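You operate a simulated robot arm through the tools that you are given. There is no shell and no other tool.

You run a simulated robot arm. Do the job below in one go: nothing can be reset, and whatever is moved stays where it is left.

Task
A breaker has tripped: push it back up and clear the alarm.
Fine: main switch off before you unlatch and open the cabinet; shut and latch it, switch on again, then press reset. Where these are worked on the way, their far stop is far enough and under half their travel is too little: main switch.

It is judged by the outcome, as a careful person would: the job done as asked, and still so three seconds after it is handed in. It fails if anything else is knocked over, pushed out of place, dropped, spilled or broken.

Robot
A 7-joint arm with a two-finger parallel gripper on a trunk, on a base that moves. Base frame: it is fixed to the floor where the robot stands at the start and does not move with it; the origin is under the middle of the robot, x ahead of it, y to its left, z up. Units: m, rad, N and s.
It reaches about 1.056 m from its shoulder. Its first joint turns from -2.496 to 2.496 rad. Places, roughly: cabinet door [1.1, 0.4, 0.7]; control switch [1.1, 0.4, 1.1]; door latch [1.1, 0.6, 0.6]; emergency button [1.1, 0.3, 1.1]; green board [1.25, 0.5, 0.5]; left minus button [1.1, 0.8, 1.3]; left plus button [1.1, 0.7, 1.3]; limit knob [1.1, 0.1, 1.4]; main switch [1.1, 0.1, 1.1]; purple board [1.25, 0.25, 0.5]; right minus button [1.1, 0.5, 1.3]; right plus button [1.1, 0.4, 1.3]; square reset button [1.1, 0.6, 1.1]; square start button [1.1, 0.8, 1.1]; square stop button [1.1, 0.7, 1.1]. Payload 3 kg.
The TCP is the grasp point between the finger pads, 0.03 m short of the fingertips. In the tool frame z runs along the fingers and y along their closing line. Largest opening 0.11 m; finger width 0.02, thickness 0.01; the body of the gripper, 0.048 by 0.112 m, starts 0.055 m behind the TCP.
Orientation is that of the tool frame in the base frame, as a unit quaternion [x, y, z, w]. With the fingers straight down and closing along the base's y, the tool's x points along the base's -x, its y along +y and its z along -z.

Tools
- The arm moves only by the tool nudge_tool. Its argument "motion" is a list of rows, each an object (a shift or turn left out is 0, a gripper value left out holds the last) with "xyz": the shift along the base's x, y, z in units of 250 mm (1.0 is 250 mm), a list of three; "angular": the turn, a rotation vector about the base's x, y, z in units of 45 degrees (1.0 is 45 degrees), a list of three; "jaw": the gripper command, from -1 (fully open) to 1 (shut), values between in proportion. In form: [{"xyz": [tx, ty, tz], "angular": [wx, wy, wz], "jaw": jaw}, ...]. A call has 1 to 20 rows; each row is the pose to reach, as a shift and turn from the pose commanded when the call began. A call with a number of a shift or a turn outside -1 to 1 is refused whole. Rows are played at 5 a second. More than 0.05 m and 0.15 rad between two rows, or a gripper value outside its range, and nothing of the call is played. Where a pose cannot be reached the arm comes as near as it can. A force on the tool above 90 N (or 10 N above the force at the start of the call, whichever is more), or a blocked arm, ends the call early, and 0.2 s more pass. Each finger travels about 0.108 m/s and halts on what it meets, pressing with about 36 N; the grip force reading is that of the motor and also rises with nothing between the fingers. The clock runs only during rows and for 0.2 s after the last one: add rows that repeat a pose to give the fingers time. It gives the time, the measured TCP pose, the force on the tool (base axes), the opening and the grip force at its end, in the units of the frame above (readings bear some noise), with the torque about the TCP (base axes, N m) and any sound that the robot's microphone picked up.
- Cameras (640 x 400 px; columns grow to the right, rows downward): "scene" is now at [0.1649, 0.0408, 1.6917]; the picture's right is [0.30, -0.95, -0.00], its down [-0.55, -0.17, -0.82] and it looks along [0.78, 0.24, -0.58] (base axes); focal length 285 px, centre (320, 200). "wrist" rides on the gripper at [0.072, 0.017, -0.103] in the tool frame; the picture's right is [-0.23, 0.97, 0.00], its down [-0.76, -0.18, -0.62] and it looks along [-0.61, -0.14, 0.78] (tool axes); focal length 222 px, centre (320, 200). There is no depth. A picture from a camera that has moved, and an enlarged one, comes with that camera's place and axes in the base frame and with its lens. The place of the scene camera against the robot may be out by one fixed shift of up to 0.025 m in any direction.
- get_image(camera): a new picture of that camera. It takes no simulated time.
- lift_body(by): slides the trunk up (or, below 0, down) by that many m; the arm and the scene camera ride with it, the base frame stays. It gives what a move gives, with no picture.
- base_move(legs): drives the robot by 1 to 6 legs, each [ahead, left, turn to the left] in m, m and rad, along the robot's own axes; the way and the turn of a leg run together, so that a leg with both is an arc; at most 1.5 m and 3.142 rad a leg. The arm and the cameras ride along, it lands a little off, and it stops where it bumps. It gives what a move gives.
- aim_head(pan, tilt): turns the head with the scene camera to pan (to the left, within 1.501 rad either way) and tilt (down, from -0.506 to 1.204), counted from straight ahead of the robot. It gives what a move gives.
- zoom(camera, box): a new picture of the part [left, top, right, bottom] of that camera's present view, enlarged. It takes no simulated time.
- finish_job(): hands the job in; it is judged then, once.

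Nothing tells you exact positions but the pictures and the camera data. Unless the task says otherwise, let go and move clear before handing in.

The tools are called after "Emit:" as name(argument=value, ...) on one line, values as JSON. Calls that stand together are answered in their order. nudge_tool: Moves the arm, as the interface text tells. Its arguments: {"type":"object","properties":{"motion":{"type":"array"}},"required":["motion"]} The other tools are called the same way: lift_body (by) moves the trunk up or down; base_move (legs) drives the base; aim_head (pan, tilt) turns the head that bears the scene camera; get_image (camera) takes a picture; zoom (camera, box) takes an enlarged picture of a part of a camera's view; finish_job () hands the job in.

At the start:

```text
t: 0.0
position: [0.6244, 0.1146, 1.2337]
orientation: [0.0, 1.0, 0.001, 0.002]
contact_force: [-0.6, 0.6, -1.2]
wrist_torque: [-0.02, 0.0, 0.03]
gripper_width: 0.1101
finger_force: 0.1
trunk travel left (down, up): [-0.778, 0.112]
robot x, y, heading: [0.0004, 0.0003, 0.002]
head pan, tilt (commanded): [0.304, 0.614]
```

scene: 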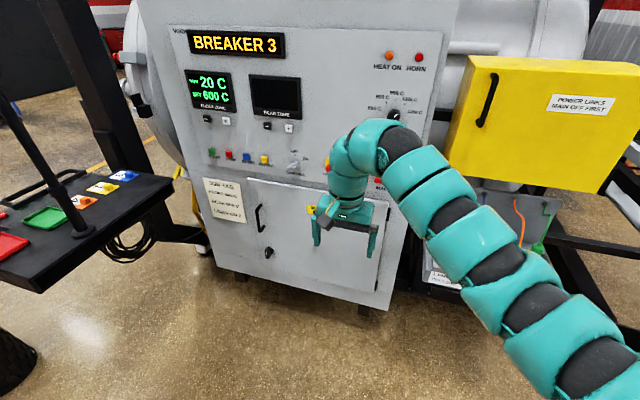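
wrist: 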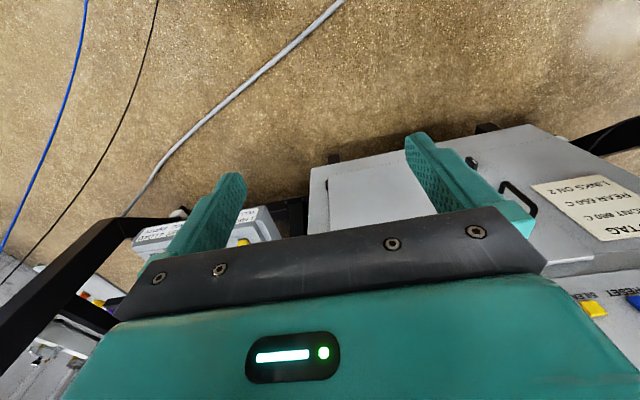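

The panel shows "BREAKER 3" as the alarm. The cabinet with its door, handle and latch is below the button row, and the arm partly hides the panel. I'll take closer pictures before moving.

Emit:
zoom(camera="scene", box=[170, 20, 330, 120])

Emit:
zoom(camera="scene", box=[190, 130, 350, 230])

Emit:
zoom(camera="scene", box=[200, 170, 400, 295])

Emit:
zoom(camera="scene", box=[340, 40, 640, 228])

Emit:
zoom(camera="scene", box=[0, 120, 200, 245])

```text
4.00 times, centred on (250, 70) of scene
camera zoom: at [0.1649, 0.0408, 1.6917], right [0.3, -0.95, 0.0], down [-0.55, -0.17, -0.82], along [0.78, 0.24, -0.58], focal length 1141 px, centre (600, 720)
```

zoom: 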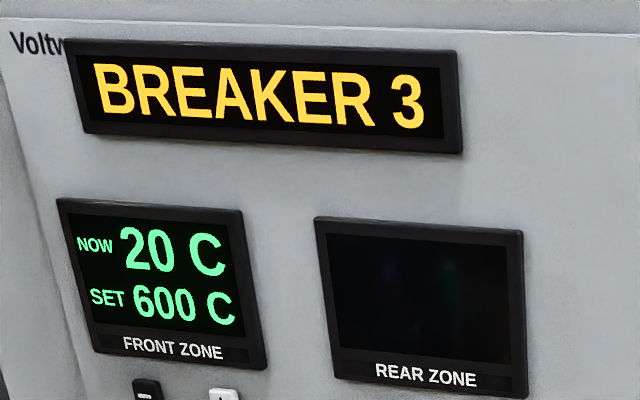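

```text
4.00 times, centred on (270, 180) of scene
camera zoom: at [0.1649, 0.0408, 1.6917], right [0.3, -0.95, 0.0], down [-0.55, -0.17, -0.82], along [0.78, 0.24, -0.58], focal length 1141 px, centre (520, 280)
```

zoom: 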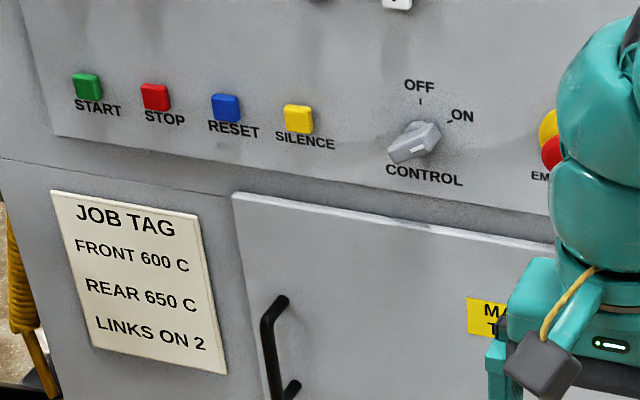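

```text
3.20 times, centred on (300, 232) of scene
camera zoom: at [0.1649, 0.0408, 1.6917], right [0.3, -0.95, 0.0], down [-0.55, -0.17, -0.82], along [0.78, 0.24, -0.58], focal length 913 px, centre (384, 96)
```

zoom: 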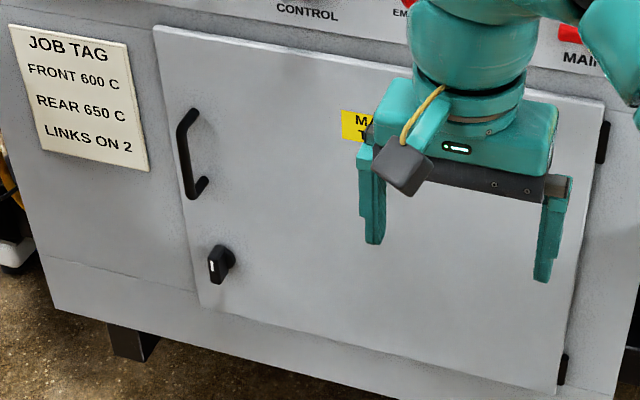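

```text
2.13 times, centred on (490, 134) of scene
camera zoom: at [0.1649, 0.0408, 1.6917], right [0.3, -0.95, 0.0], down [-0.55, -0.17, -0.82], along [0.78, 0.24, -0.58], focal length 607 px, centre (-42, 340)
```

zoom: 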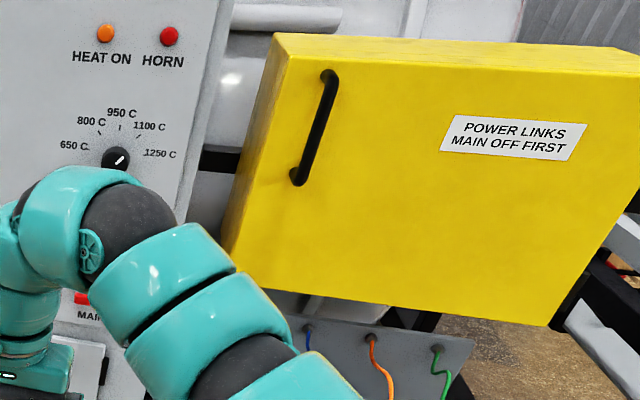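

```text
3.20 times, centred on (100, 182) of scene
camera zoom: at [0.1649, 0.0408, 1.6917], right [0.3, -0.95, 0.0], down [-0.55, -0.17, -0.82], along [0.78, 0.24, -0.58], focal length 913 px, centre (1024, 256)
```

zoom: 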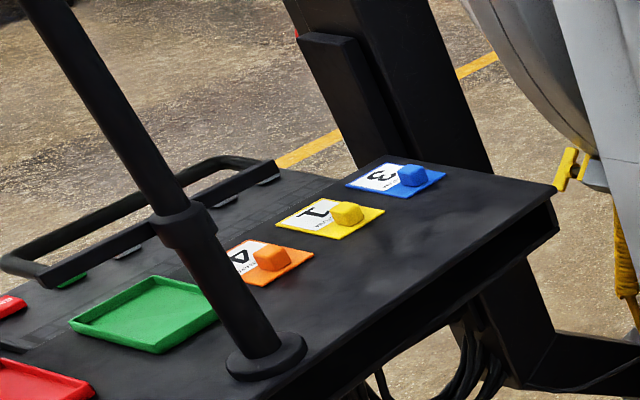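

The main switch (around [1.1, 0.1, 1.1]) is hidden behind the arm. I'll turn the gripper to point forward at the panel in two steps, then look again.

Emit:
nudge_tool(motion=[{"angular": [0, -0.17, 0]}, {"angular": [0, -0.34, 0]}, {"angular": [0, -0.51, 0]}, {"angular": [0, -0.68, 0]}, {"angular": [0, -0.85, 0]}, {"angular": [0, -1.0, 0]}, {"angular": [0, -1.0, 0]}])

```text
t: 1.6
position: [0.6218, 0.1174, 1.2319]
orientation: [0.0, 0.924, 0.0, 0.383]
contact_force: [-0.5, 0.6, 0.0]
wrist_torque: [-0.04, -0.08, -0.04]
gripper_width: 0.11
finger_force: 0.1
out of reach, approached as far as the arm can: row 1, 2, 3, 4
trunk travel left (down, up): [-0.778, 0.112]
robot x, y, heading: [-0.0034, 0.001, -0.003]
head pan, tilt (commanded): [0.304, 0.614]
```

Emit:
nudge_tool(motion=[{"angular": [0, -0.17, 0]}, {"angular": [0, -0.34, 0]}, {"angular": [0, -0.51, 0]}, {"angular": [0, -0.68, 0]}, {"angular": [0, -0.85, 0]}, {"angular": [0, -1.0, 0]}, {"angular": [0, -1.0, 0]}])

Emit:
get_image(camera="scene")

Emit:
get_image(camera="wrist")

```text
t: 3.2
position: [0.6234, 0.1169, 1.2342]
orientation: [-0.001, 0.706, 0.001, 0.709]
contact_force: [0.0, -0.3, 0.2]
wrist_torque: [0.0, 0.01, 0.0]
gripper_width: 0.11
finger_force: 0.0
trunk travel left (down, up): [-0.778, 0.112]
robot x, y, heading: [0.001, -0.0018, 0.002]
head pan, tilt (commanded): [0.304, 0.614]
```

```text
taken
camera scene: at [0.1647, 0.0411, 1.6918], right [0.3, -0.95, 0.0], down [-0.55, -0.17, -0.82], along [0.78, 0.24, -0.58], focal length 285 px, centre (320, 200)
```

scene: 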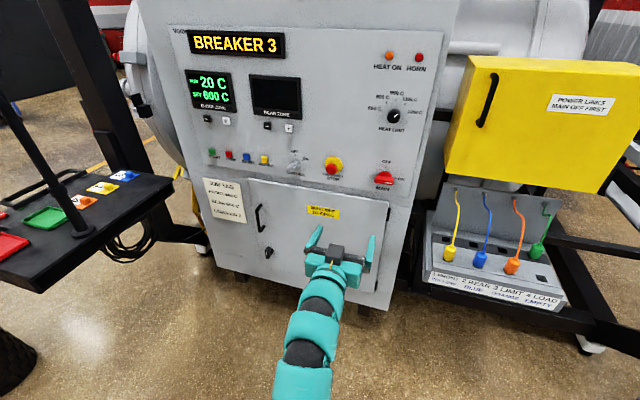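

```text
taken
camera wrist: at [0.5189, 0.1329, 1.1617], right [0.0, 0.97, 0.23], down [-0.62, -0.18, 0.76], along [0.78, -0.14, 0.61], focal length 222 px, centre (320, 200)
```

wrist: 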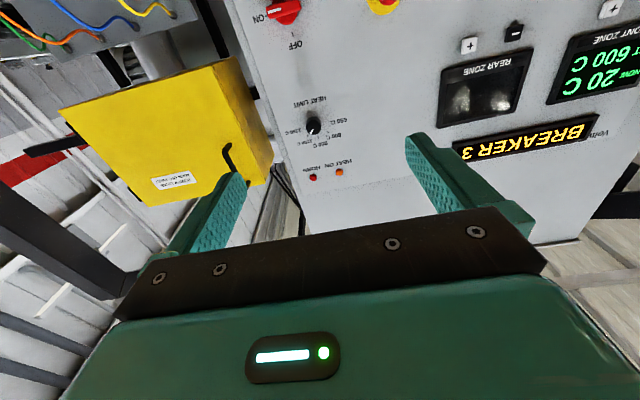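

The panel is clear of the arm now. I'll zoom in on the main switch, latch, handle and label.

Emit:
zoom(camera="scene", box=[310, 140, 422, 210])

Emit:
zoom(camera="scene", box=[230, 190, 342, 260])

Emit:
zoom(camera="scene", box=[230, 170, 422, 290])

Emit:
zoom(camera="wrist", box=[220, 0, 400, 112])

Emit:
zoom(camera="scene", box=[190, 140, 302, 210])

```text
5.71 times, centred on (366, 175) of scene
camera zoom: at [0.1647, 0.0411, 1.6918], right [0.3, -0.95, 0.0], down [-0.55, -0.17, -0.82], along [0.78, 0.24, -0.58], focal length 1630 px, centre (57, 343)
```

zoom: 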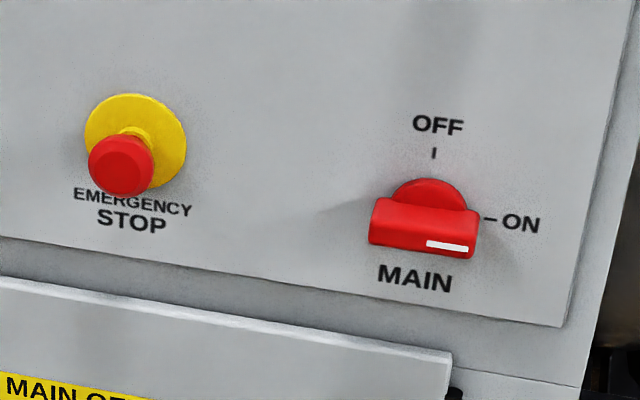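

```text
5.71 times, centred on (286, 225) of scene
camera zoom: at [0.1647, 0.0411, 1.6918], right [0.3, -0.95, 0.0], down [-0.55, -0.17, -0.82], along [0.78, 0.24, -0.58], focal length 1630 px, centre (514, 57)
```

zoom: 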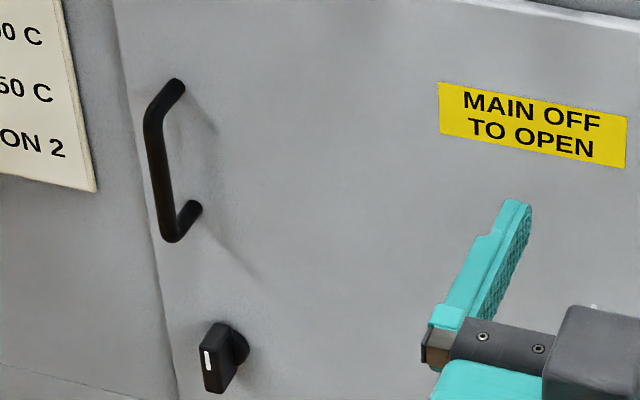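

```text
3.33 times, centred on (326, 230) of scene
camera zoom: at [0.1647, 0.0411, 1.6918], right [0.3, -0.95, 0.0], down [-0.55, -0.17, -0.82], along [0.78, 0.24, -0.58], focal length 951 px, centre (300, 100)
```

zoom: 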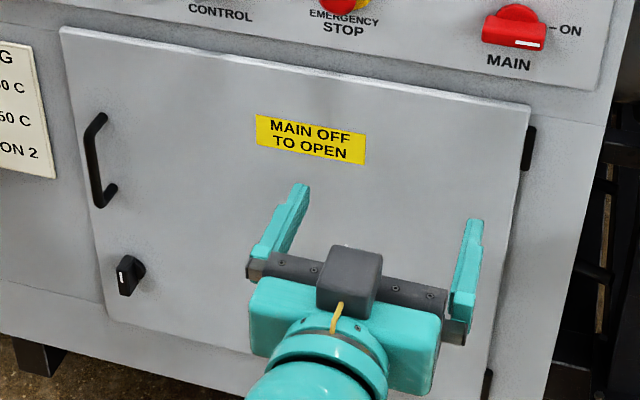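

```text
3.56 times, centred on (310, 56) of wrist
camera zoom: at [0.5189, 0.1329, 1.1617], right [0.0, 0.97, 0.23], down [-0.62, -0.18, 0.76], along [0.78, -0.14, 0.61], focal length 790 px, centre (356, 712)
```

zoom: 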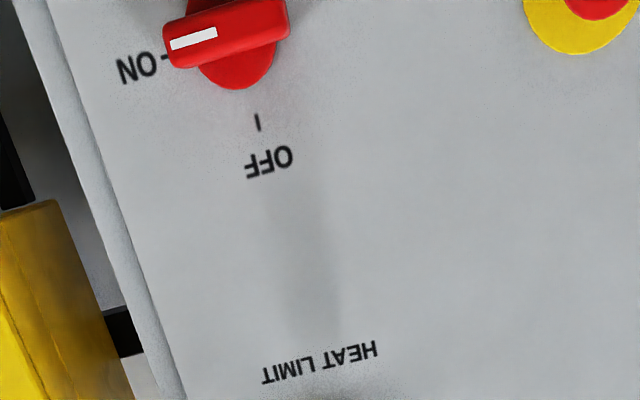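

```text
5.71 times, centred on (246, 175) of scene
camera zoom: at [0.1647, 0.0411, 1.6918], right [0.3, -0.95, 0.0], down [-0.55, -0.17, -0.82], along [0.78, 0.24, -0.58], focal length 1630 px, centre (743, 343)
```

zoom: 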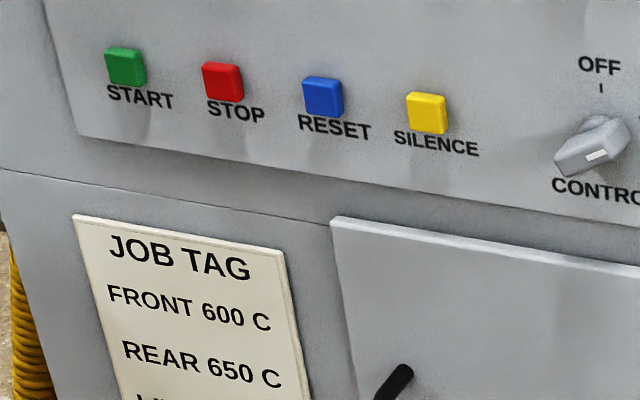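

The main switch is a rotary knob with its pointer at ON (right); OFF is straight up, a 90° counter-clockwise turn. I'll roll the gripper 90° so it closes vertically across the horizontal bar, and bring it to a stand-off in front of the knob at about [1.1, 0.07, 1.125].

Emit:
nudge_tool(motion=[{"xyz": [0.0, -0.02, -0.04], "angular": [0.17, 0, 0]}, {"xyz": [0.1, -0.05, -0.1], "angular": [0.34, 0, 0]}, {"xyz": [0.2, -0.08, -0.15], "angular": [0.51, 0, 0]}, {"xyz": [0.3, -0.1, -0.2], "angular": [0.68, 0, 0]}, {"xyz": [0.4, -0.13, -0.25], "angular": [0.85, 0, 0]}, {"xyz": [0.5, -0.16, -0.3], "angular": [1.0, 0, 0]}, {"xyz": [0.6, -0.188, -0.35], "angular": [1.0, 0, 0]}, {"xyz": [0.7, -0.188, -0.4], "angular": [1.0, 0, 0]}, {"xyz": [0.7, -0.188, -0.44], "angular": [1.0, 0, 0]}])

Emit:
nudge_tool(motion=[{"xyz": [0, 0, 0], "angular": [0.17, 0, 0]}, {"xyz": [0, 0, 0], "angular": [0.34, 0, 0]}, {"xyz": [0, 0, 0], "angular": [0.51, 0, 0]}, {"xyz": [0, 0, 0], "angular": [0.68, 0, 0]}, {"xyz": [0, 0, 0], "angular": [0.85, 0, 0]}, {"xyz": [0, 0, 0], "angular": [1.0, 0, 0]}, {"xyz": [0, 0, 0], "angular": [1.0, 0, 0]}])

Emit:
get_image(camera="scene")

Emit:
get_image(camera="wrist")

```text
t: 5.2
position: [0.7978, 0.0696, 1.1249]
orientation: [0.27, 0.652, 0.273, 0.654]
contact_force: [0.5, -0.2, 0.3]
wrist_torque: [-0.01, -0.01, -0.01]
gripper_width: 0.1101
finger_force: 0.1
trunk travel left (down, up): [-0.778, 0.112]
robot x, y, heading: [-0.0014, -0.0008, 0.0]
head pan, tilt (commanded): [0.304, 0.614]
```

```text
t: 6.8
position: [0.799, 0.0692, 1.1245]
orientation: [0.5, 0.499, 0.501, 0.5]
contact_force: [0.0, -0.2, 0.3]
wrist_torque: [0.0, 0.0, -0.02]
gripper_width: 0.1101
finger_force: 0.1
trunk travel left (down, up): [-0.778, 0.112]
robot x, y, heading: [0.0009, 0.0023, 0.0]
head pan, tilt (commanded): [0.304, 0.614]
```

```text
taken
camera scene: at [0.1649, 0.0408, 1.6917], right [0.3, -0.95, 0.0], down [-0.55, -0.17, -0.82], along [0.78, 0.24, -0.58], focal length 285 px, centre (320, 200)
```

scene: 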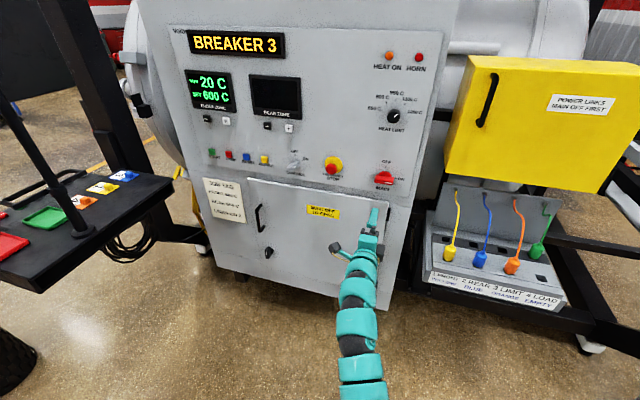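

```text
taken
camera wrist: at [0.6943, 0.1416, 1.1412], right [0.0, -0.23, 0.97], down [-0.62, -0.76, -0.18], along [0.78, -0.61, -0.14], focal length 222 px, centre (320, 200)
```

wrist: 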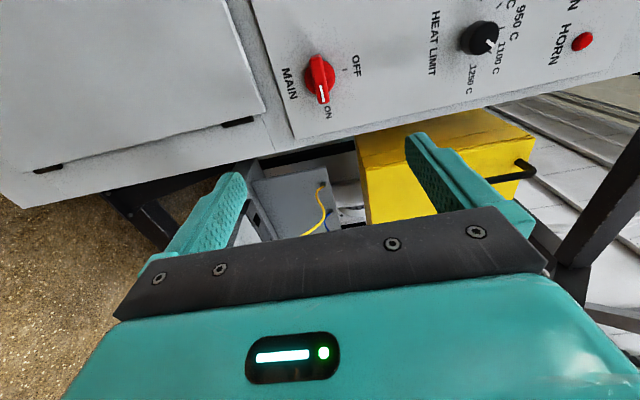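

Next I'll enlarge the knob in the wrist view to triangulate where it is.

Emit:
zoom(camera="wrist", box=[260, 30, 388, 110])

Emit:
zoom(camera="scene", box=[330, 150, 426, 210])

Emit:
zoom(camera="scene", box=[320, 190, 416, 250])

```text
5.00 times, centred on (324, 70) of wrist
camera zoom: at [0.6943, 0.1416, 1.1412], right [0.0, -0.23, 0.97], down [-0.62, -0.76, -0.18], along [0.78, -0.61, -0.14], focal length 1111 px, centre (300, 850)
```

zoom: 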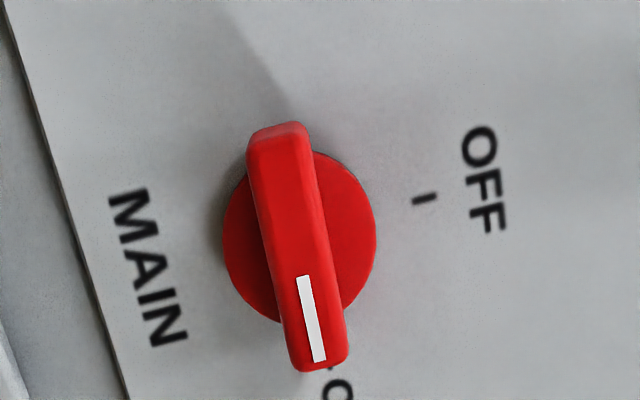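

```text
6.67 times, centred on (378, 180) of scene
camera zoom: at [0.1649, 0.0408, 1.6917], right [0.3, -0.95, 0.0], down [-0.55, -0.17, -0.82], along [0.78, 0.24, -0.58], focal length 1901 px, centre (-67, 333)
```

zoom: 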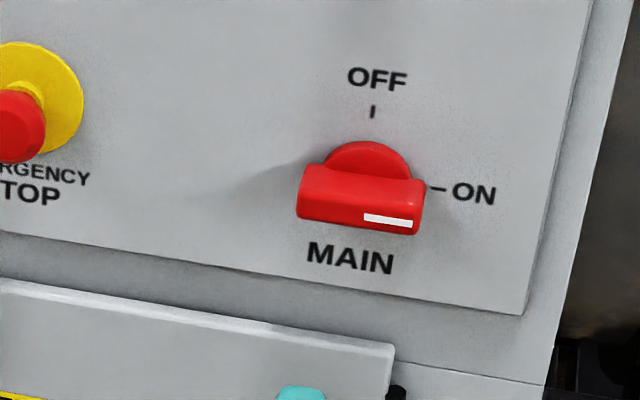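

```text
6.67 times, centred on (368, 220) of scene
camera zoom: at [0.1649, 0.0408, 1.6917], right [0.3, -0.95, 0.0], down [-0.55, -0.17, -0.82], along [0.78, 0.24, -0.58], focal length 1901 px, centre (0, 67)
```

zoom: 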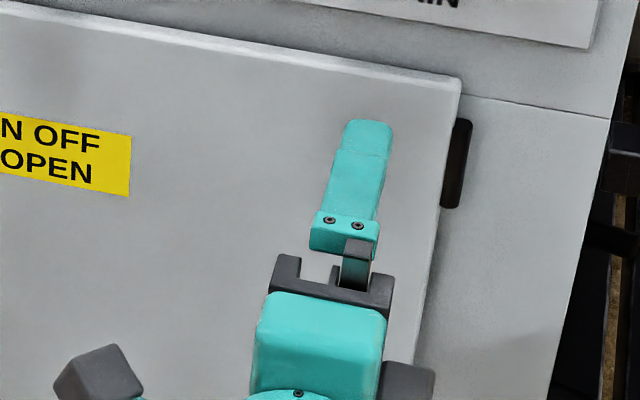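

The knob's bar front is at about x=1.095, centre y≈0.069, z≈1.125, with the panel face at x≈1.128. I'll advance to just short of it and check alignment.

Emit:
nudge_tool(motion=[{"xyz": [0.15, 0, 0]}, {"xyz": [0.3, 0, 0]}, {"xyz": [0.45, 0, 0]}, {"xyz": [0.6, 0, 0]}, {"xyz": [0.75, 0, 0]}, {"xyz": [0.9, 0, 0]}, {"xyz": [0.96, 0, 0]}, {"xyz": [0.96, 0, 0]}])

Emit:
get_image(camera="wrist")

Emit:
get_image(camera="scene")

```text
t: 8.6
position: [0.9225, 0.0686, 1.1338]
orientation: [0.5, 0.5, 0.5, 0.501]
contact_force: [0.2, 0.9, -0.1]
wrist_torque: [0.0, 0.02, 0.0]
gripper_width: 0.11
finger_force: 0.1
out of reach, approached as far as the arm can: row 4, 5, 6, 7, 8
trunk travel left (down, up): [-0.778, 0.112]
robot x, y, heading: [-0.0025, 0.0026, 0.002]
head pan, tilt (commanded): [0.304, 0.614]
```

```text
taken
camera wrist: at [0.818, 0.1421, 1.1502], right [0.0, -0.23, 0.97], down [-0.62, -0.76, -0.18], along [0.78, -0.61, -0.14], focal length 222 px, centre (320, 200)
```

wrist: 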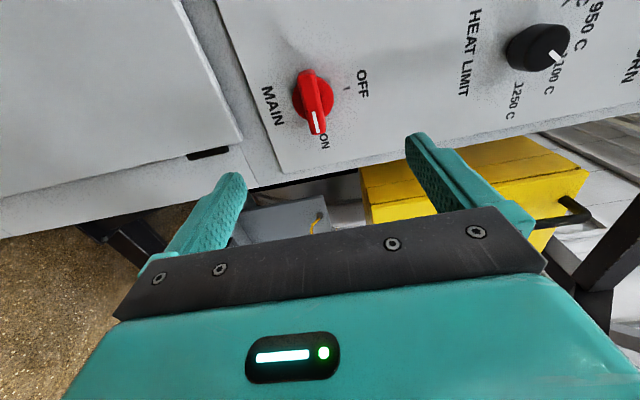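

```text
taken
camera scene: at [0.1648, 0.0408, 1.6917], right [0.3, -0.95, 0.0], down [-0.55, -0.17, -0.82], along [0.78, 0.24, -0.58], focal length 285 px, centre (320, 200)
```

scene: 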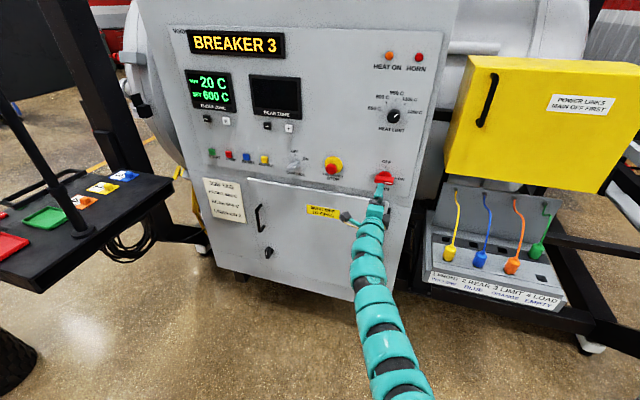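

The arm tops out at x≈0.92, so the base has to come closer. I'll retract the arm first, then drive forward.

Emit:
nudge_tool(motion=[{"xyz": [-0.15, 0, 0]}, {"xyz": [-0.3, 0, 0]}, {"xyz": [-0.45, 0, 0]}, {"xyz": [-0.6, 0, 0]}, {"xyz": [-0.75, 0, 0]}, {"xyz": [-0.9, 0, 0]}, {"xyz": [-0.96, 0, 0]}, {"xyz": [-0.96, 0, 0]}])

```text
t: 10.4
position: [0.685, 0.0688, 1.1378]
orientation: [0.5, 0.499, 0.5, 0.501]
contact_force: [0.2, 0.6, 0.4]
wrist_torque: [0.0, 0.04, 0.02]
gripper_width: 0.1101
finger_force: 0.1
trunk travel left (down, up): [-0.778, 0.112]
robot x, y, heading: [-0.0001, 0.0048, 0.001]
head pan, tilt (commanded): [0.304, 0.614]
```

Emit:
base_move(legs=[[0.3, 0.0, 0.0]])

Emit:
get_image(camera="wrist")

Emit:
get_image(camera="scene")

```text
t: 12.4
position: [0.9833, 0.0763, 1.1362]
orientation: [0.498, 0.501, 0.502, 0.498]
contact_force: [0.6, 0.0, -0.4]
wrist_torque: [0.01, -0.02, 0.0]
gripper_width: 0.1101
finger_force: 0.0
trunk travel left (down, up): [-0.778, 0.112]
robot x, y, heading: [0.3016, 0.0018, 0.005]
head pan, tilt (commanded): [0.304, 0.614]
```

```text
taken
camera wrist: at [0.8791, 0.1479, 1.1534], right [0.0, -0.23, 0.97], down [-0.62, -0.77, -0.18], along [0.79, -0.6, -0.14], focal length 222 px, centre (320, 200)
```

wrist: 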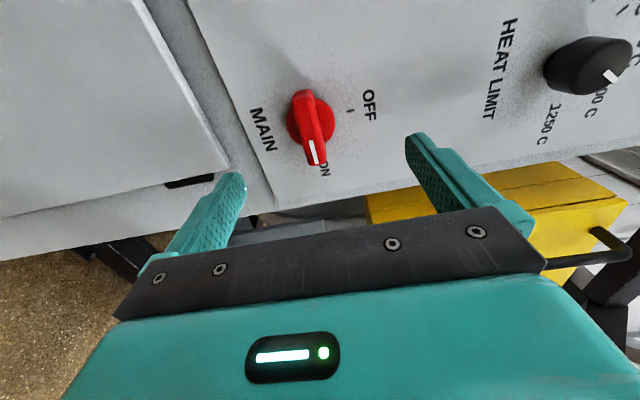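

```text
taken
camera scene: at [0.4651, 0.0432, 1.6916], right [0.31, -0.95, 0.0], down [-0.55, -0.18, -0.82], along [0.78, 0.25, -0.58], focal length 285 px, centre (320, 200)
```

scene: 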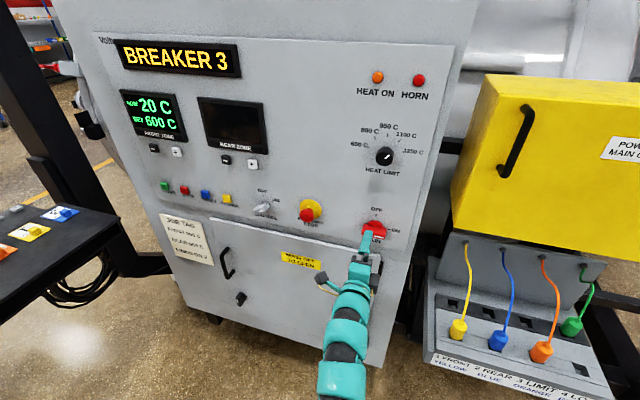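

Emit:
zoom(camera="wrist", box=[240, 70, 400, 170])

Emit:
zoom(camera="scene", box=[320, 190, 416, 250])

```text
4.00 times, centred on (320, 120) of wrist
camera zoom: at [0.8791, 0.1479, 1.1534], right [0.0, -0.23, 0.97], down [-0.62, -0.77, -0.18], along [0.79, -0.6, -0.14], focal length 888 px, centre (320, 520)
```

zoom: 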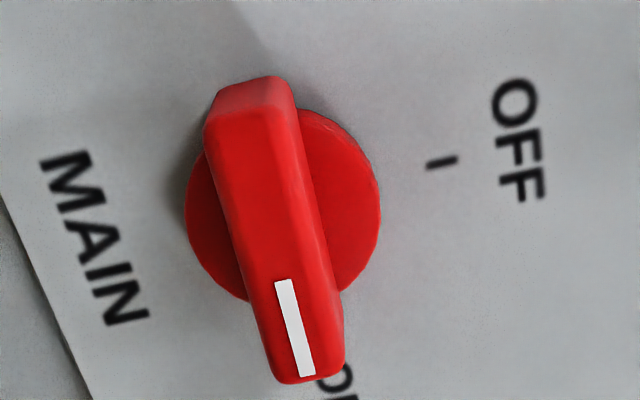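

```text
6.67 times, centred on (368, 220) of scene
camera zoom: at [0.4651, 0.0432, 1.6916], right [0.31, -0.95, 0.0], down [-0.55, -0.18, -0.82], along [0.78, 0.25, -0.58], focal length 1901 px, centre (0, 67)
```

zoom: 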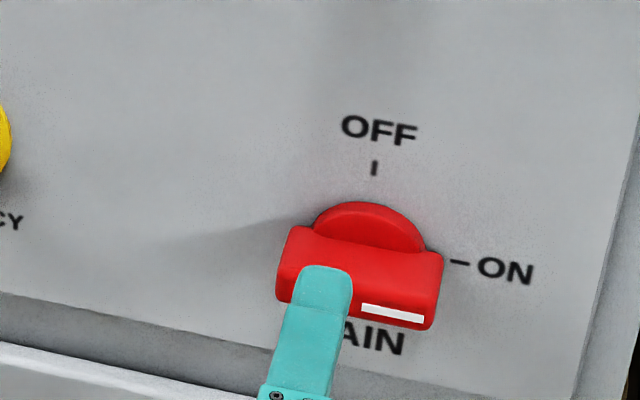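

Triangulation gives the panel at x≈1.127 and the bar front at x≈1.087, centred at y≈0.069, z≈1.124. I'll line up and advance the open fingers around the bar.

Emit:
nudge_tool(motion=[{"xyz": [0.0, -0.029, -0.049]}, {"xyz": [0.08, -0.029, -0.049]}, {"xyz": [0.16, -0.029, -0.049]}, {"xyz": [0.24, -0.029, -0.049]}, {"xyz": [0.3, -0.029, -0.049]}, {"xyz": [0.34, -0.029, -0.049]}, {"xyz": [0.37, -0.029, -0.049]}, {"xyz": [0.37, -0.029, -0.049]}])

Emit:
get_image(camera="wrist")

Emit:
zoom(camera="scene", box=[320, 190, 416, 250])

```text
t: 14.2
position: [1.0756, 0.0679, 1.1253]
orientation: [0.497, 0.501, 0.503, 0.499]
contact_force: [0.0, 0.4, -0.8]
wrist_torque: [-0.03, -0.02, 0.01]
gripper_width: 0.1098
finger_force: 0.0
trunk travel left (down, up): [-0.778, 0.112]
robot x, y, heading: [0.3012, 0.0019, 0.004]
head pan, tilt (commanded): [0.304, 0.614]
```

```text
taken
camera wrist: at [0.9706, 0.1399, 1.1425], right [0.0, -0.23, 0.97], down [-0.62, -0.77, -0.18], along [0.79, -0.6, -0.14], focal length 222 px, centre (320, 200)
```

wrist: 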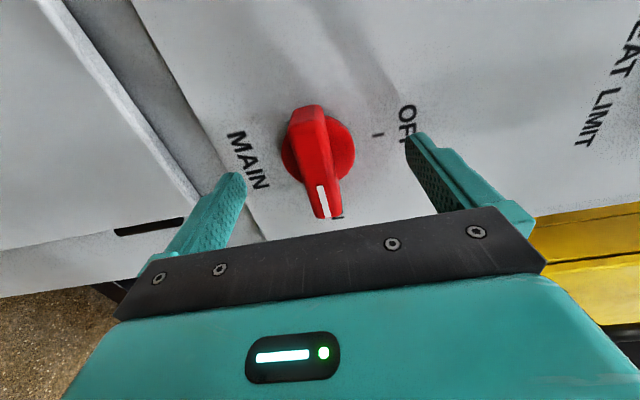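

```text
6.67 times, centred on (368, 220) of scene
camera zoom: at [0.4637, 0.0433, 1.6918], right [0.31, -0.95, 0.0], down [-0.55, -0.18, -0.82], along [0.78, 0.25, -0.58], focal length 1901 px, centre (0, 67)
```

zoom: 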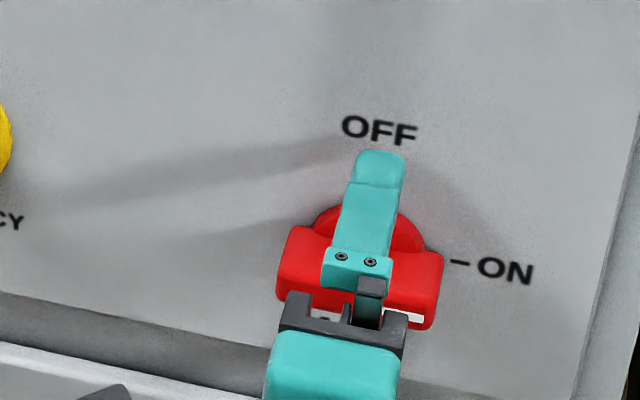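

The finger is centred over the bar. I'll close on it.

Emit:
nudge_tool(motion=[{"jaw": 0.3}, {"jaw": 0.5}, {"jaw": 1}, {"jaw": 1}, {"jaw": 1}, {"jaw": 1}])

Emit:
get_image(camera="wrist")

```text
t: 15.6
position: [1.0758, 0.0692, 1.1248]
orientation: [0.497, 0.501, 0.502, 0.499]
contact_force: [-3.1, -0.2, -4.6]
wrist_torque: [-0.02, 0.26, 0.09]
gripper_width: 0.0199
finger_force: 45.0
trunk travel left (down, up): [-0.778, 0.112]
robot x, y, heading: [0.3028, -0.0006, 0.009]
head pan, tilt (commanded): [0.304, 0.614]
```

```text
taken
camera wrist: at [0.9706, 0.14, 1.1419], right [0.0, -0.23, 0.97], down [-0.62, -0.77, -0.18], along [0.79, -0.6, -0.14], focal length 222 px, centre (320, 200)
```

wrist: 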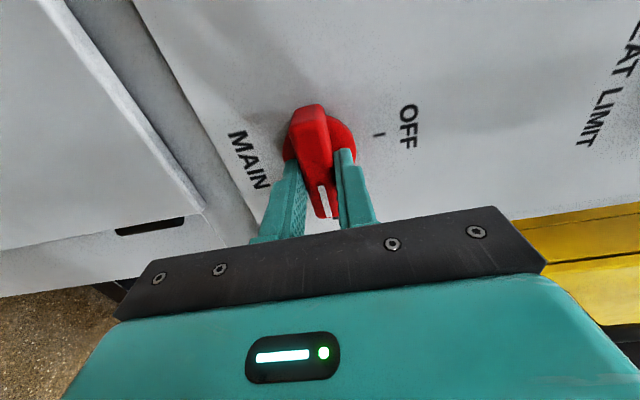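

The bar is gripped (opening 0.02 m). I'll turn it counter-clockwise (about −x) by 45°, then another 45°.

Emit:
nudge_tool(motion=[{"angular": [-0.17, 0, 0], "jaw": 1}, {"angular": [-0.34, 0, 0]}, {"angular": [-0.51, 0, 0]}, {"angular": [-0.68, 0, 0]}, {"angular": [-0.85, 0, 0]}, {"angular": [-1.0, 0, 0]}])

Emit:
get_image(camera="wrist")

```text
t: 17.0
position: [1.0766, 0.0681, 1.1266]
orientation: [0.268, 0.654, 0.272, 0.653]
contact_force: [1.0, 0.0, 9.4]
wrist_torque: [0.01, 0.88, 0.14]
gripper_width: 0.0198
finger_force: 44.9
trunk travel left (down, up): [-0.778, 0.112]
robot x, y, heading: [0.302, 0.0002, 0.003]
head pan, tilt (commanded): [0.304, 0.614]
```

```text
taken
camera wrist: at [0.9707, 0.1312, 1.087], right [0.0, 0.53, 0.85], down [-0.62, -0.67, 0.41], along [0.79, -0.52, 0.33], focal length 222 px, centre (320, 200)
```

wrist: 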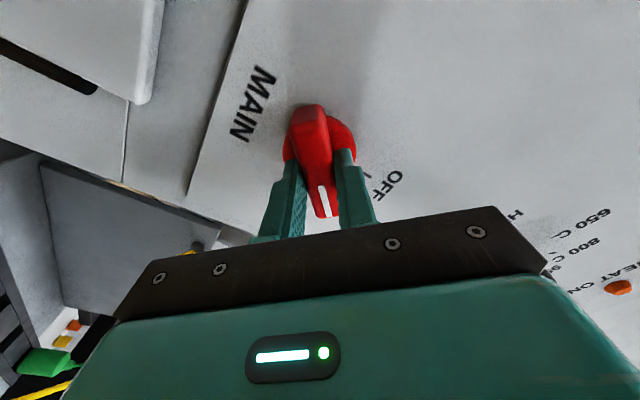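

Emit:
nudge_tool(motion=[{"angular": [-0.17, 0, 0], "jaw": 1}, {"angular": [-0.34, 0, 0]}, {"angular": [-0.51, 0, 0]}, {"angular": [-0.68, 0, 0]}, {"angular": [-0.85, 0, 0]}, {"angular": [-1.0, 0, 0]}, {"angular": [-1.0, 0, 0]}])

Emit:
get_image(camera="wrist")

Emit:
get_image(camera="scene")

```text
t: 18.6
position: [1.0753, 0.0707, 1.1274]
orientation: [-0.003, 0.708, 0.001, 0.706]
contact_force: [14.6, 10.6, 25.6]
wrist_torque: [0.09, -1.19, -0.23]
gripper_width: 0.0199
finger_force: 45.2
trunk travel left (down, up): [-0.778, 0.112]
robot x, y, heading: [0.2984, -0.0022, 0.006]
head pan, tilt (commanded): [0.304, 0.614]
```

```text
taken
camera wrist: at [0.9708, 0.0866, 1.0548], right [0.0, 0.97, 0.23], down [-0.62, -0.18, 0.76], along [0.78, -0.14, 0.61], focal length 222 px, centre (320, 200)
```

wrist: 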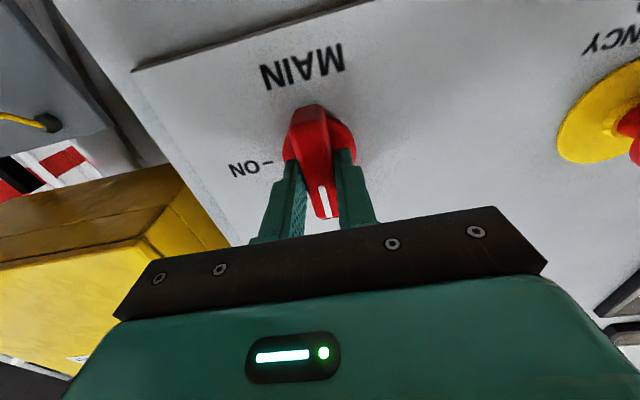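

```text
taken
camera scene: at [0.4629, 0.0448, 1.6919], right [0.31, -0.95, 0.0], down [-0.55, -0.18, -0.82], along [0.78, 0.25, -0.58], focal length 285 px, centre (320, 200)
```

scene: 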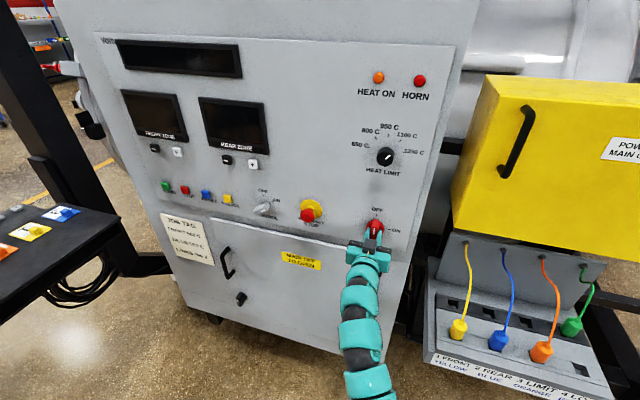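

The displays have gone dark, so main is off and the pointer is up. I'll open the fingers and back away.

Emit:
nudge_tool(motion=[{"jaw": 0.3}, {"jaw": 0.0}, {"jaw": -0.3}, {"jaw": -0.3}])

Emit:
nudge_tool(motion=[{"xyz": [-0.1, 0, 0]}, {"xyz": [-0.2, 0, 0]}, {"xyz": [-0.35, 0, 0]}, {"xyz": [-0.5, 0, 0]}, {"xyz": [-0.65, 0, 0]}, {"xyz": [-0.8, 0, 0]}, {"xyz": [-1.0, 0, 0]}, {"xyz": [-1.0, 0, 0]}])

Emit:
get_image(camera="scene")

Emit:
zoom(camera="scene", box=[320, 190, 416, 250])

```text
t: 19.6
position: [1.0754, 0.0692, 1.1242]
orientation: [0.0, 0.708, 0.0, 0.706]
contact_force: [0.4, 0.2, -0.6]
wrist_torque: [0.0, -0.01, 0.01]
gripper_width: 0.0717
finger_force: 0.1
trunk travel left (down, up): [-0.778, 0.112]
robot x, y, heading: [0.2989, 0.0018, 0.006]
head pan, tilt (commanded): [0.304, 0.614]
```

```text
t: 21.4
position: [0.8254, 0.0706, 1.1248]
orientation: [-0.001, 0.71, 0.001, 0.705]
contact_force: [-0.2, -1.3, 0.4]
wrist_torque: [0.02, -0.03, 0.04]
gripper_width: 0.0718
finger_force: 0.1
trunk travel left (down, up): [-0.778, 0.112]
robot x, y, heading: [0.301, 0.0026, 0.006]
head pan, tilt (commanded): [0.304, 0.614]
```

```text
taken
camera scene: at [0.4645, 0.0436, 1.6917], right [0.31, -0.95, 0.0], down [-0.55, -0.18, -0.82], along [0.78, 0.25, -0.58], focal length 285 px, centre (320, 200)
```

scene: 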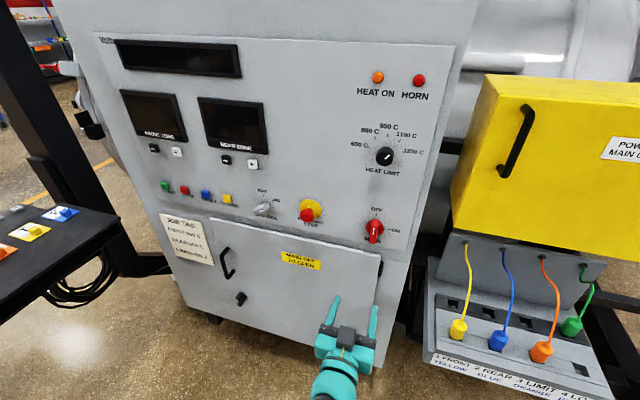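

```text
6.67 times, centred on (368, 220) of scene
camera zoom: at [0.4645, 0.0436, 1.6917], right [0.31, -0.95, 0.0], down [-0.55, -0.18, -0.82], along [0.78, 0.25, -0.58], focal length 1901 px, centre (0, 67)
```

zoom: 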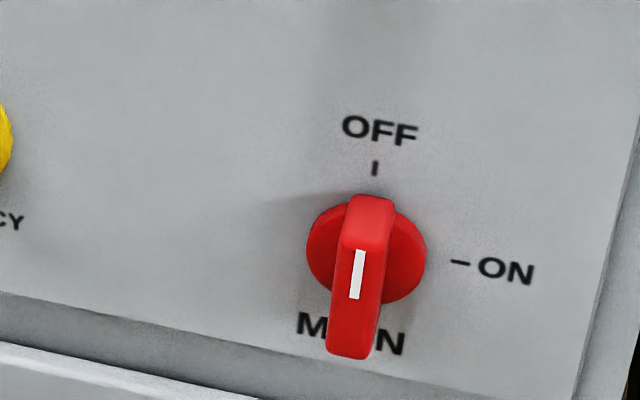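

Main is confirmed OFF. Next is the door: I'll zoom in on the latch and handle.

Emit:
zoom(camera="scene", box=[200, 230, 296, 290])

Emit:
zoom(camera="scene", box=[216, 275, 264, 305])

Emit:
zoom(camera="scene", box=[150, 200, 406, 360])

```text
6.67 times, centred on (248, 260) of scene
camera zoom: at [0.4645, 0.0436, 1.6917], right [0.31, -0.95, 0.0], down [-0.55, -0.18, -0.82], along [0.78, 0.25, -0.58], focal length 1901 px, centre (800, -200)
```

zoom: 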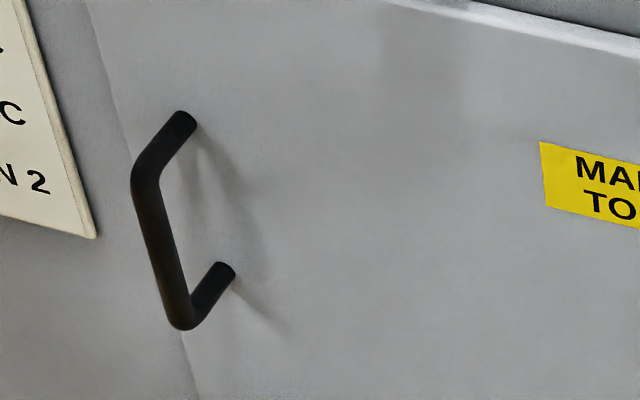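

```text
13.33 times, centred on (240, 290) of scene
camera zoom: at [0.4645, 0.0436, 1.6917], right [0.31, -0.95, 0.0], down [-0.55, -0.18, -0.82], along [0.78, 0.25, -0.58], focal length 3803 px, centre (1387, -1000)
```

zoom: 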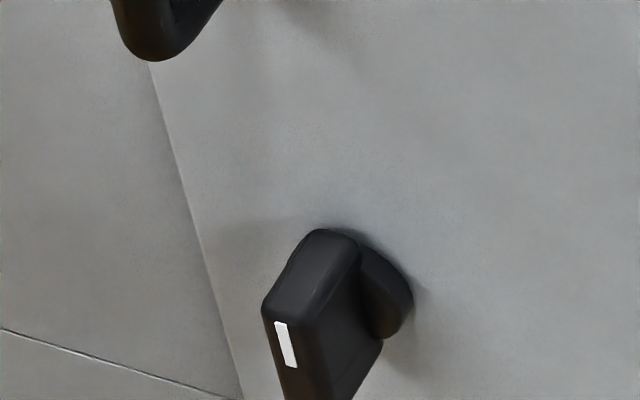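

```text
2.50 times, centred on (278, 280) of scene
camera zoom: at [0.4645, 0.0436, 1.6917], right [0.31, -0.95, 0.0], down [-0.55, -0.18, -0.82], along [0.78, 0.25, -0.58], focal length 713 px, centre (425, 0)
```

zoom: 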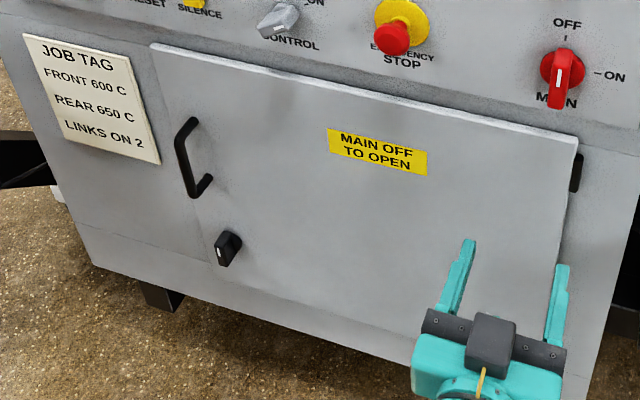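

The latch is a bar knob, pointer up, at about y≈0.6, z≈0.6. The handle bar is at y≈0.62, z≈0.75–0.88, and the door is about 0.62 m wide with its hinge on the right at y≈0.04. I'll move the base left and back a little, then lower the trunk to latch height.

Emit:
base_move(legs=[[-0.1, 0.0, 0.0], [0.0, 0.45, 0.0]])

Emit:
lift_body(by=-0.48)

Emit:
get_image(camera="scene")

Emit:
get_image(camera="wrist")

```text
t: 25.0
position: [0.7231, 0.5378, 1.1252]
orientation: [0.0, 0.71, 0.0, 0.704]
contact_force: [0.2, 0.3, 0.1]
wrist_torque: [0.03, 0.0, -0.05]
gripper_width: 0.0715
finger_force: 0.1
trunk travel left (down, up): [-0.778, 0.112]
robot x, y, heading: [0.1975, 0.4714, 0.001]
head pan, tilt (commanded): [0.304, 0.614]
```

```text
refused: -0.48 is not a number from -0.4 to 0.4
```

```text
taken
camera scene: at [0.3613, 0.5125, 1.6917], right [0.3, -0.95, 0.0], down [-0.55, -0.18, -0.82], along [0.78, 0.25, -0.58], focal length 285 px, centre (320, 200)
```

scene: 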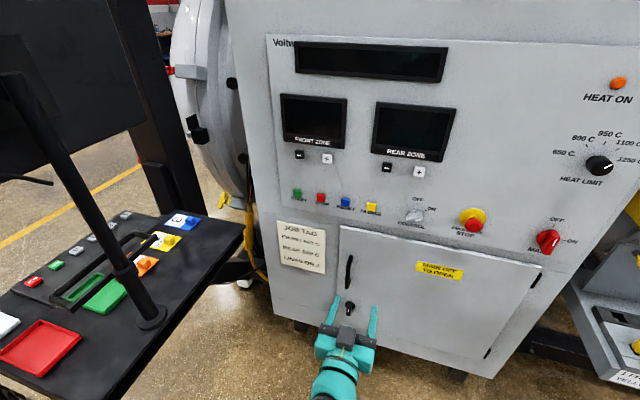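

```text
taken
camera wrist: at [0.6183, 0.5553, 1.0529], right [0.0, 0.97, 0.23], down [-0.62, -0.18, 0.77], along [0.79, -0.14, 0.6], focal length 222 px, centre (320, 200)
```

wrist: 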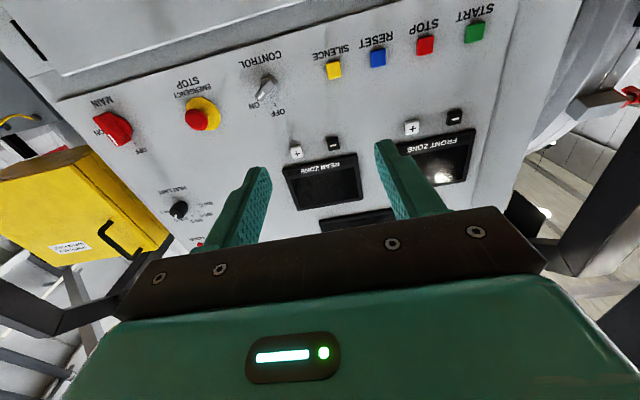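

Emit:
lift_body(by=-0.4)

Emit:
get_image(camera="scene")

Emit:
get_image(camera="wrist")

```text
t: 28.8
position: [0.7246, 0.5372, 0.7239]
orientation: [-0.001, 0.71, 0.001, 0.705]
contact_force: [0.0, 0.1, 0.0]
wrist_torque: [0.01, -0.03, -0.01]
gripper_width: 0.0716
finger_force: 0.2
trunk travel left (down, up): [-0.378, 0.512]
robot x, y, heading: [0.1979, 0.4709, 0.007]
head pan, tilt (commanded): [0.304, 0.614]
```

```text
taken
camera scene: at [0.3613, 0.5116, 1.2918], right [0.3, -0.95, 0.0], down [-0.55, -0.18, -0.82], along [0.78, 0.25, -0.58], focal length 285 px, centre (320, 200)
```

scene: 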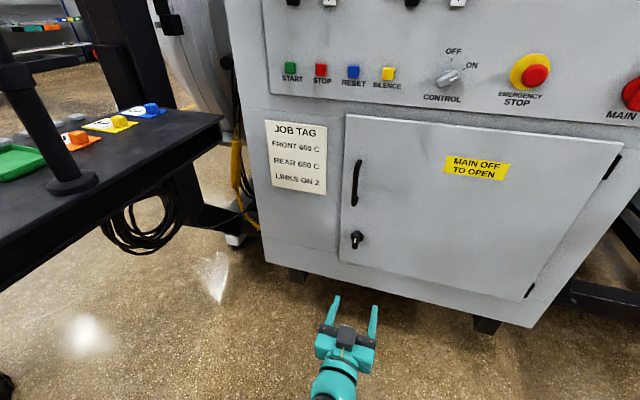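

```text
taken
camera wrist: at [0.6183, 0.5547, 0.653], right [0.0, 0.97, 0.23], down [-0.62, -0.18, 0.77], along [0.79, -0.14, 0.6], focal length 222 px, centre (320, 200)
```

wrist: 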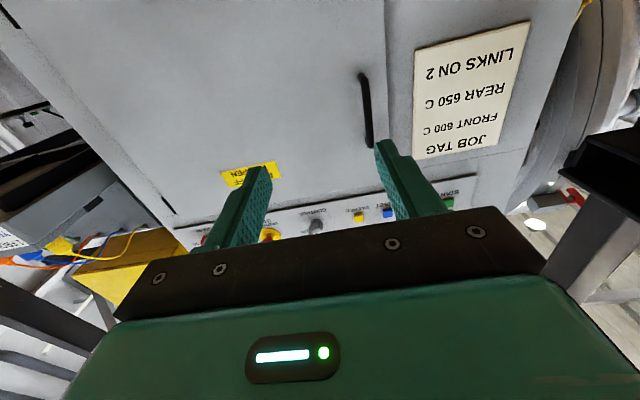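

Emit:
zoom(camera="scene", box=[320, 205, 400, 255])

Emit:
zoom(camera="scene", box=[320, 150, 400, 200])

Emit:
zoom(camera="scene", box=[290, 285, 402, 355])

Emit:
zoom(camera="wrist", box=[300, 0, 460, 100])

```text
8.00 times, centred on (360, 230) of scene
camera zoom: at [0.3613, 0.5116, 1.2918], right [0.3, -0.95, 0.0], down [-0.55, -0.18, -0.82], along [0.78, 0.25, -0.58], focal length 2282 px, centre (0, -40)
```

zoom: 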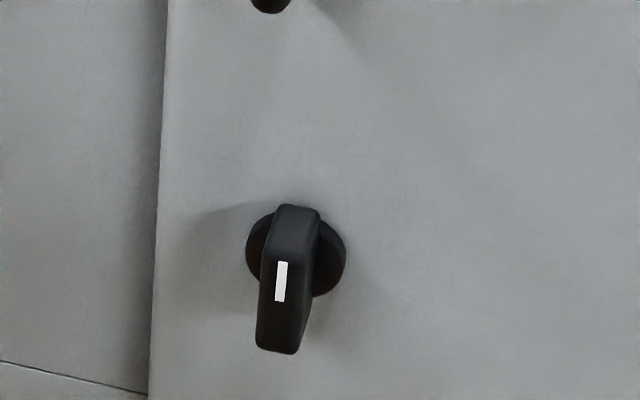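

```text
8.00 times, centred on (360, 175) of scene
camera zoom: at [0.3613, 0.5116, 1.2918], right [0.3, -0.95, 0.0], down [-0.55, -0.18, -0.82], along [0.78, 0.25, -0.58], focal length 2282 px, centre (0, 400)
```

zoom: 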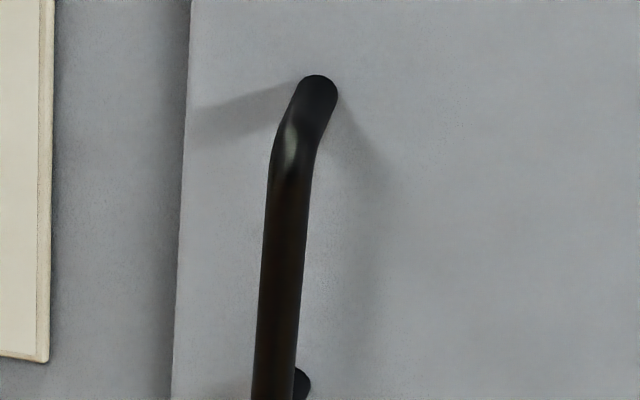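

```text
5.71 times, centred on (346, 320) of scene
camera zoom: at [0.3613, 0.5116, 1.2918], right [0.3, -0.95, 0.0], down [-0.55, -0.18, -0.82], along [0.78, 0.25, -0.58], focal length 1630 px, centre (171, -486)
```

zoom: 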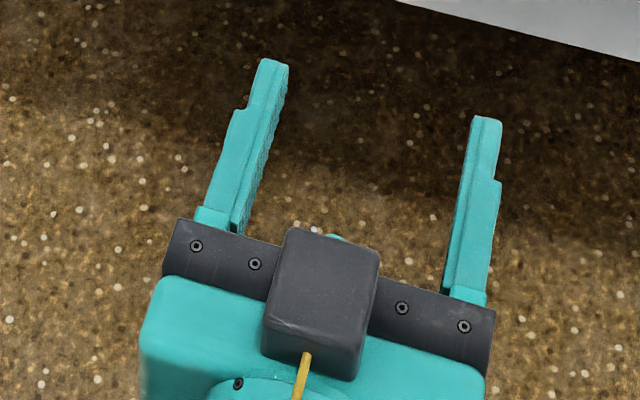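

```text
4.00 times, centred on (380, 50) of wrist
camera zoom: at [0.6183, 0.5547, 0.653], right [0.0, 0.97, 0.23], down [-0.62, -0.18, 0.77], along [0.79, -0.14, 0.6], focal length 888 px, centre (80, 800)
```

zoom: 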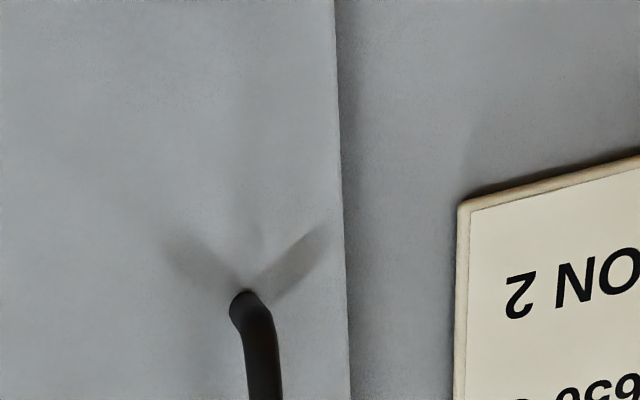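

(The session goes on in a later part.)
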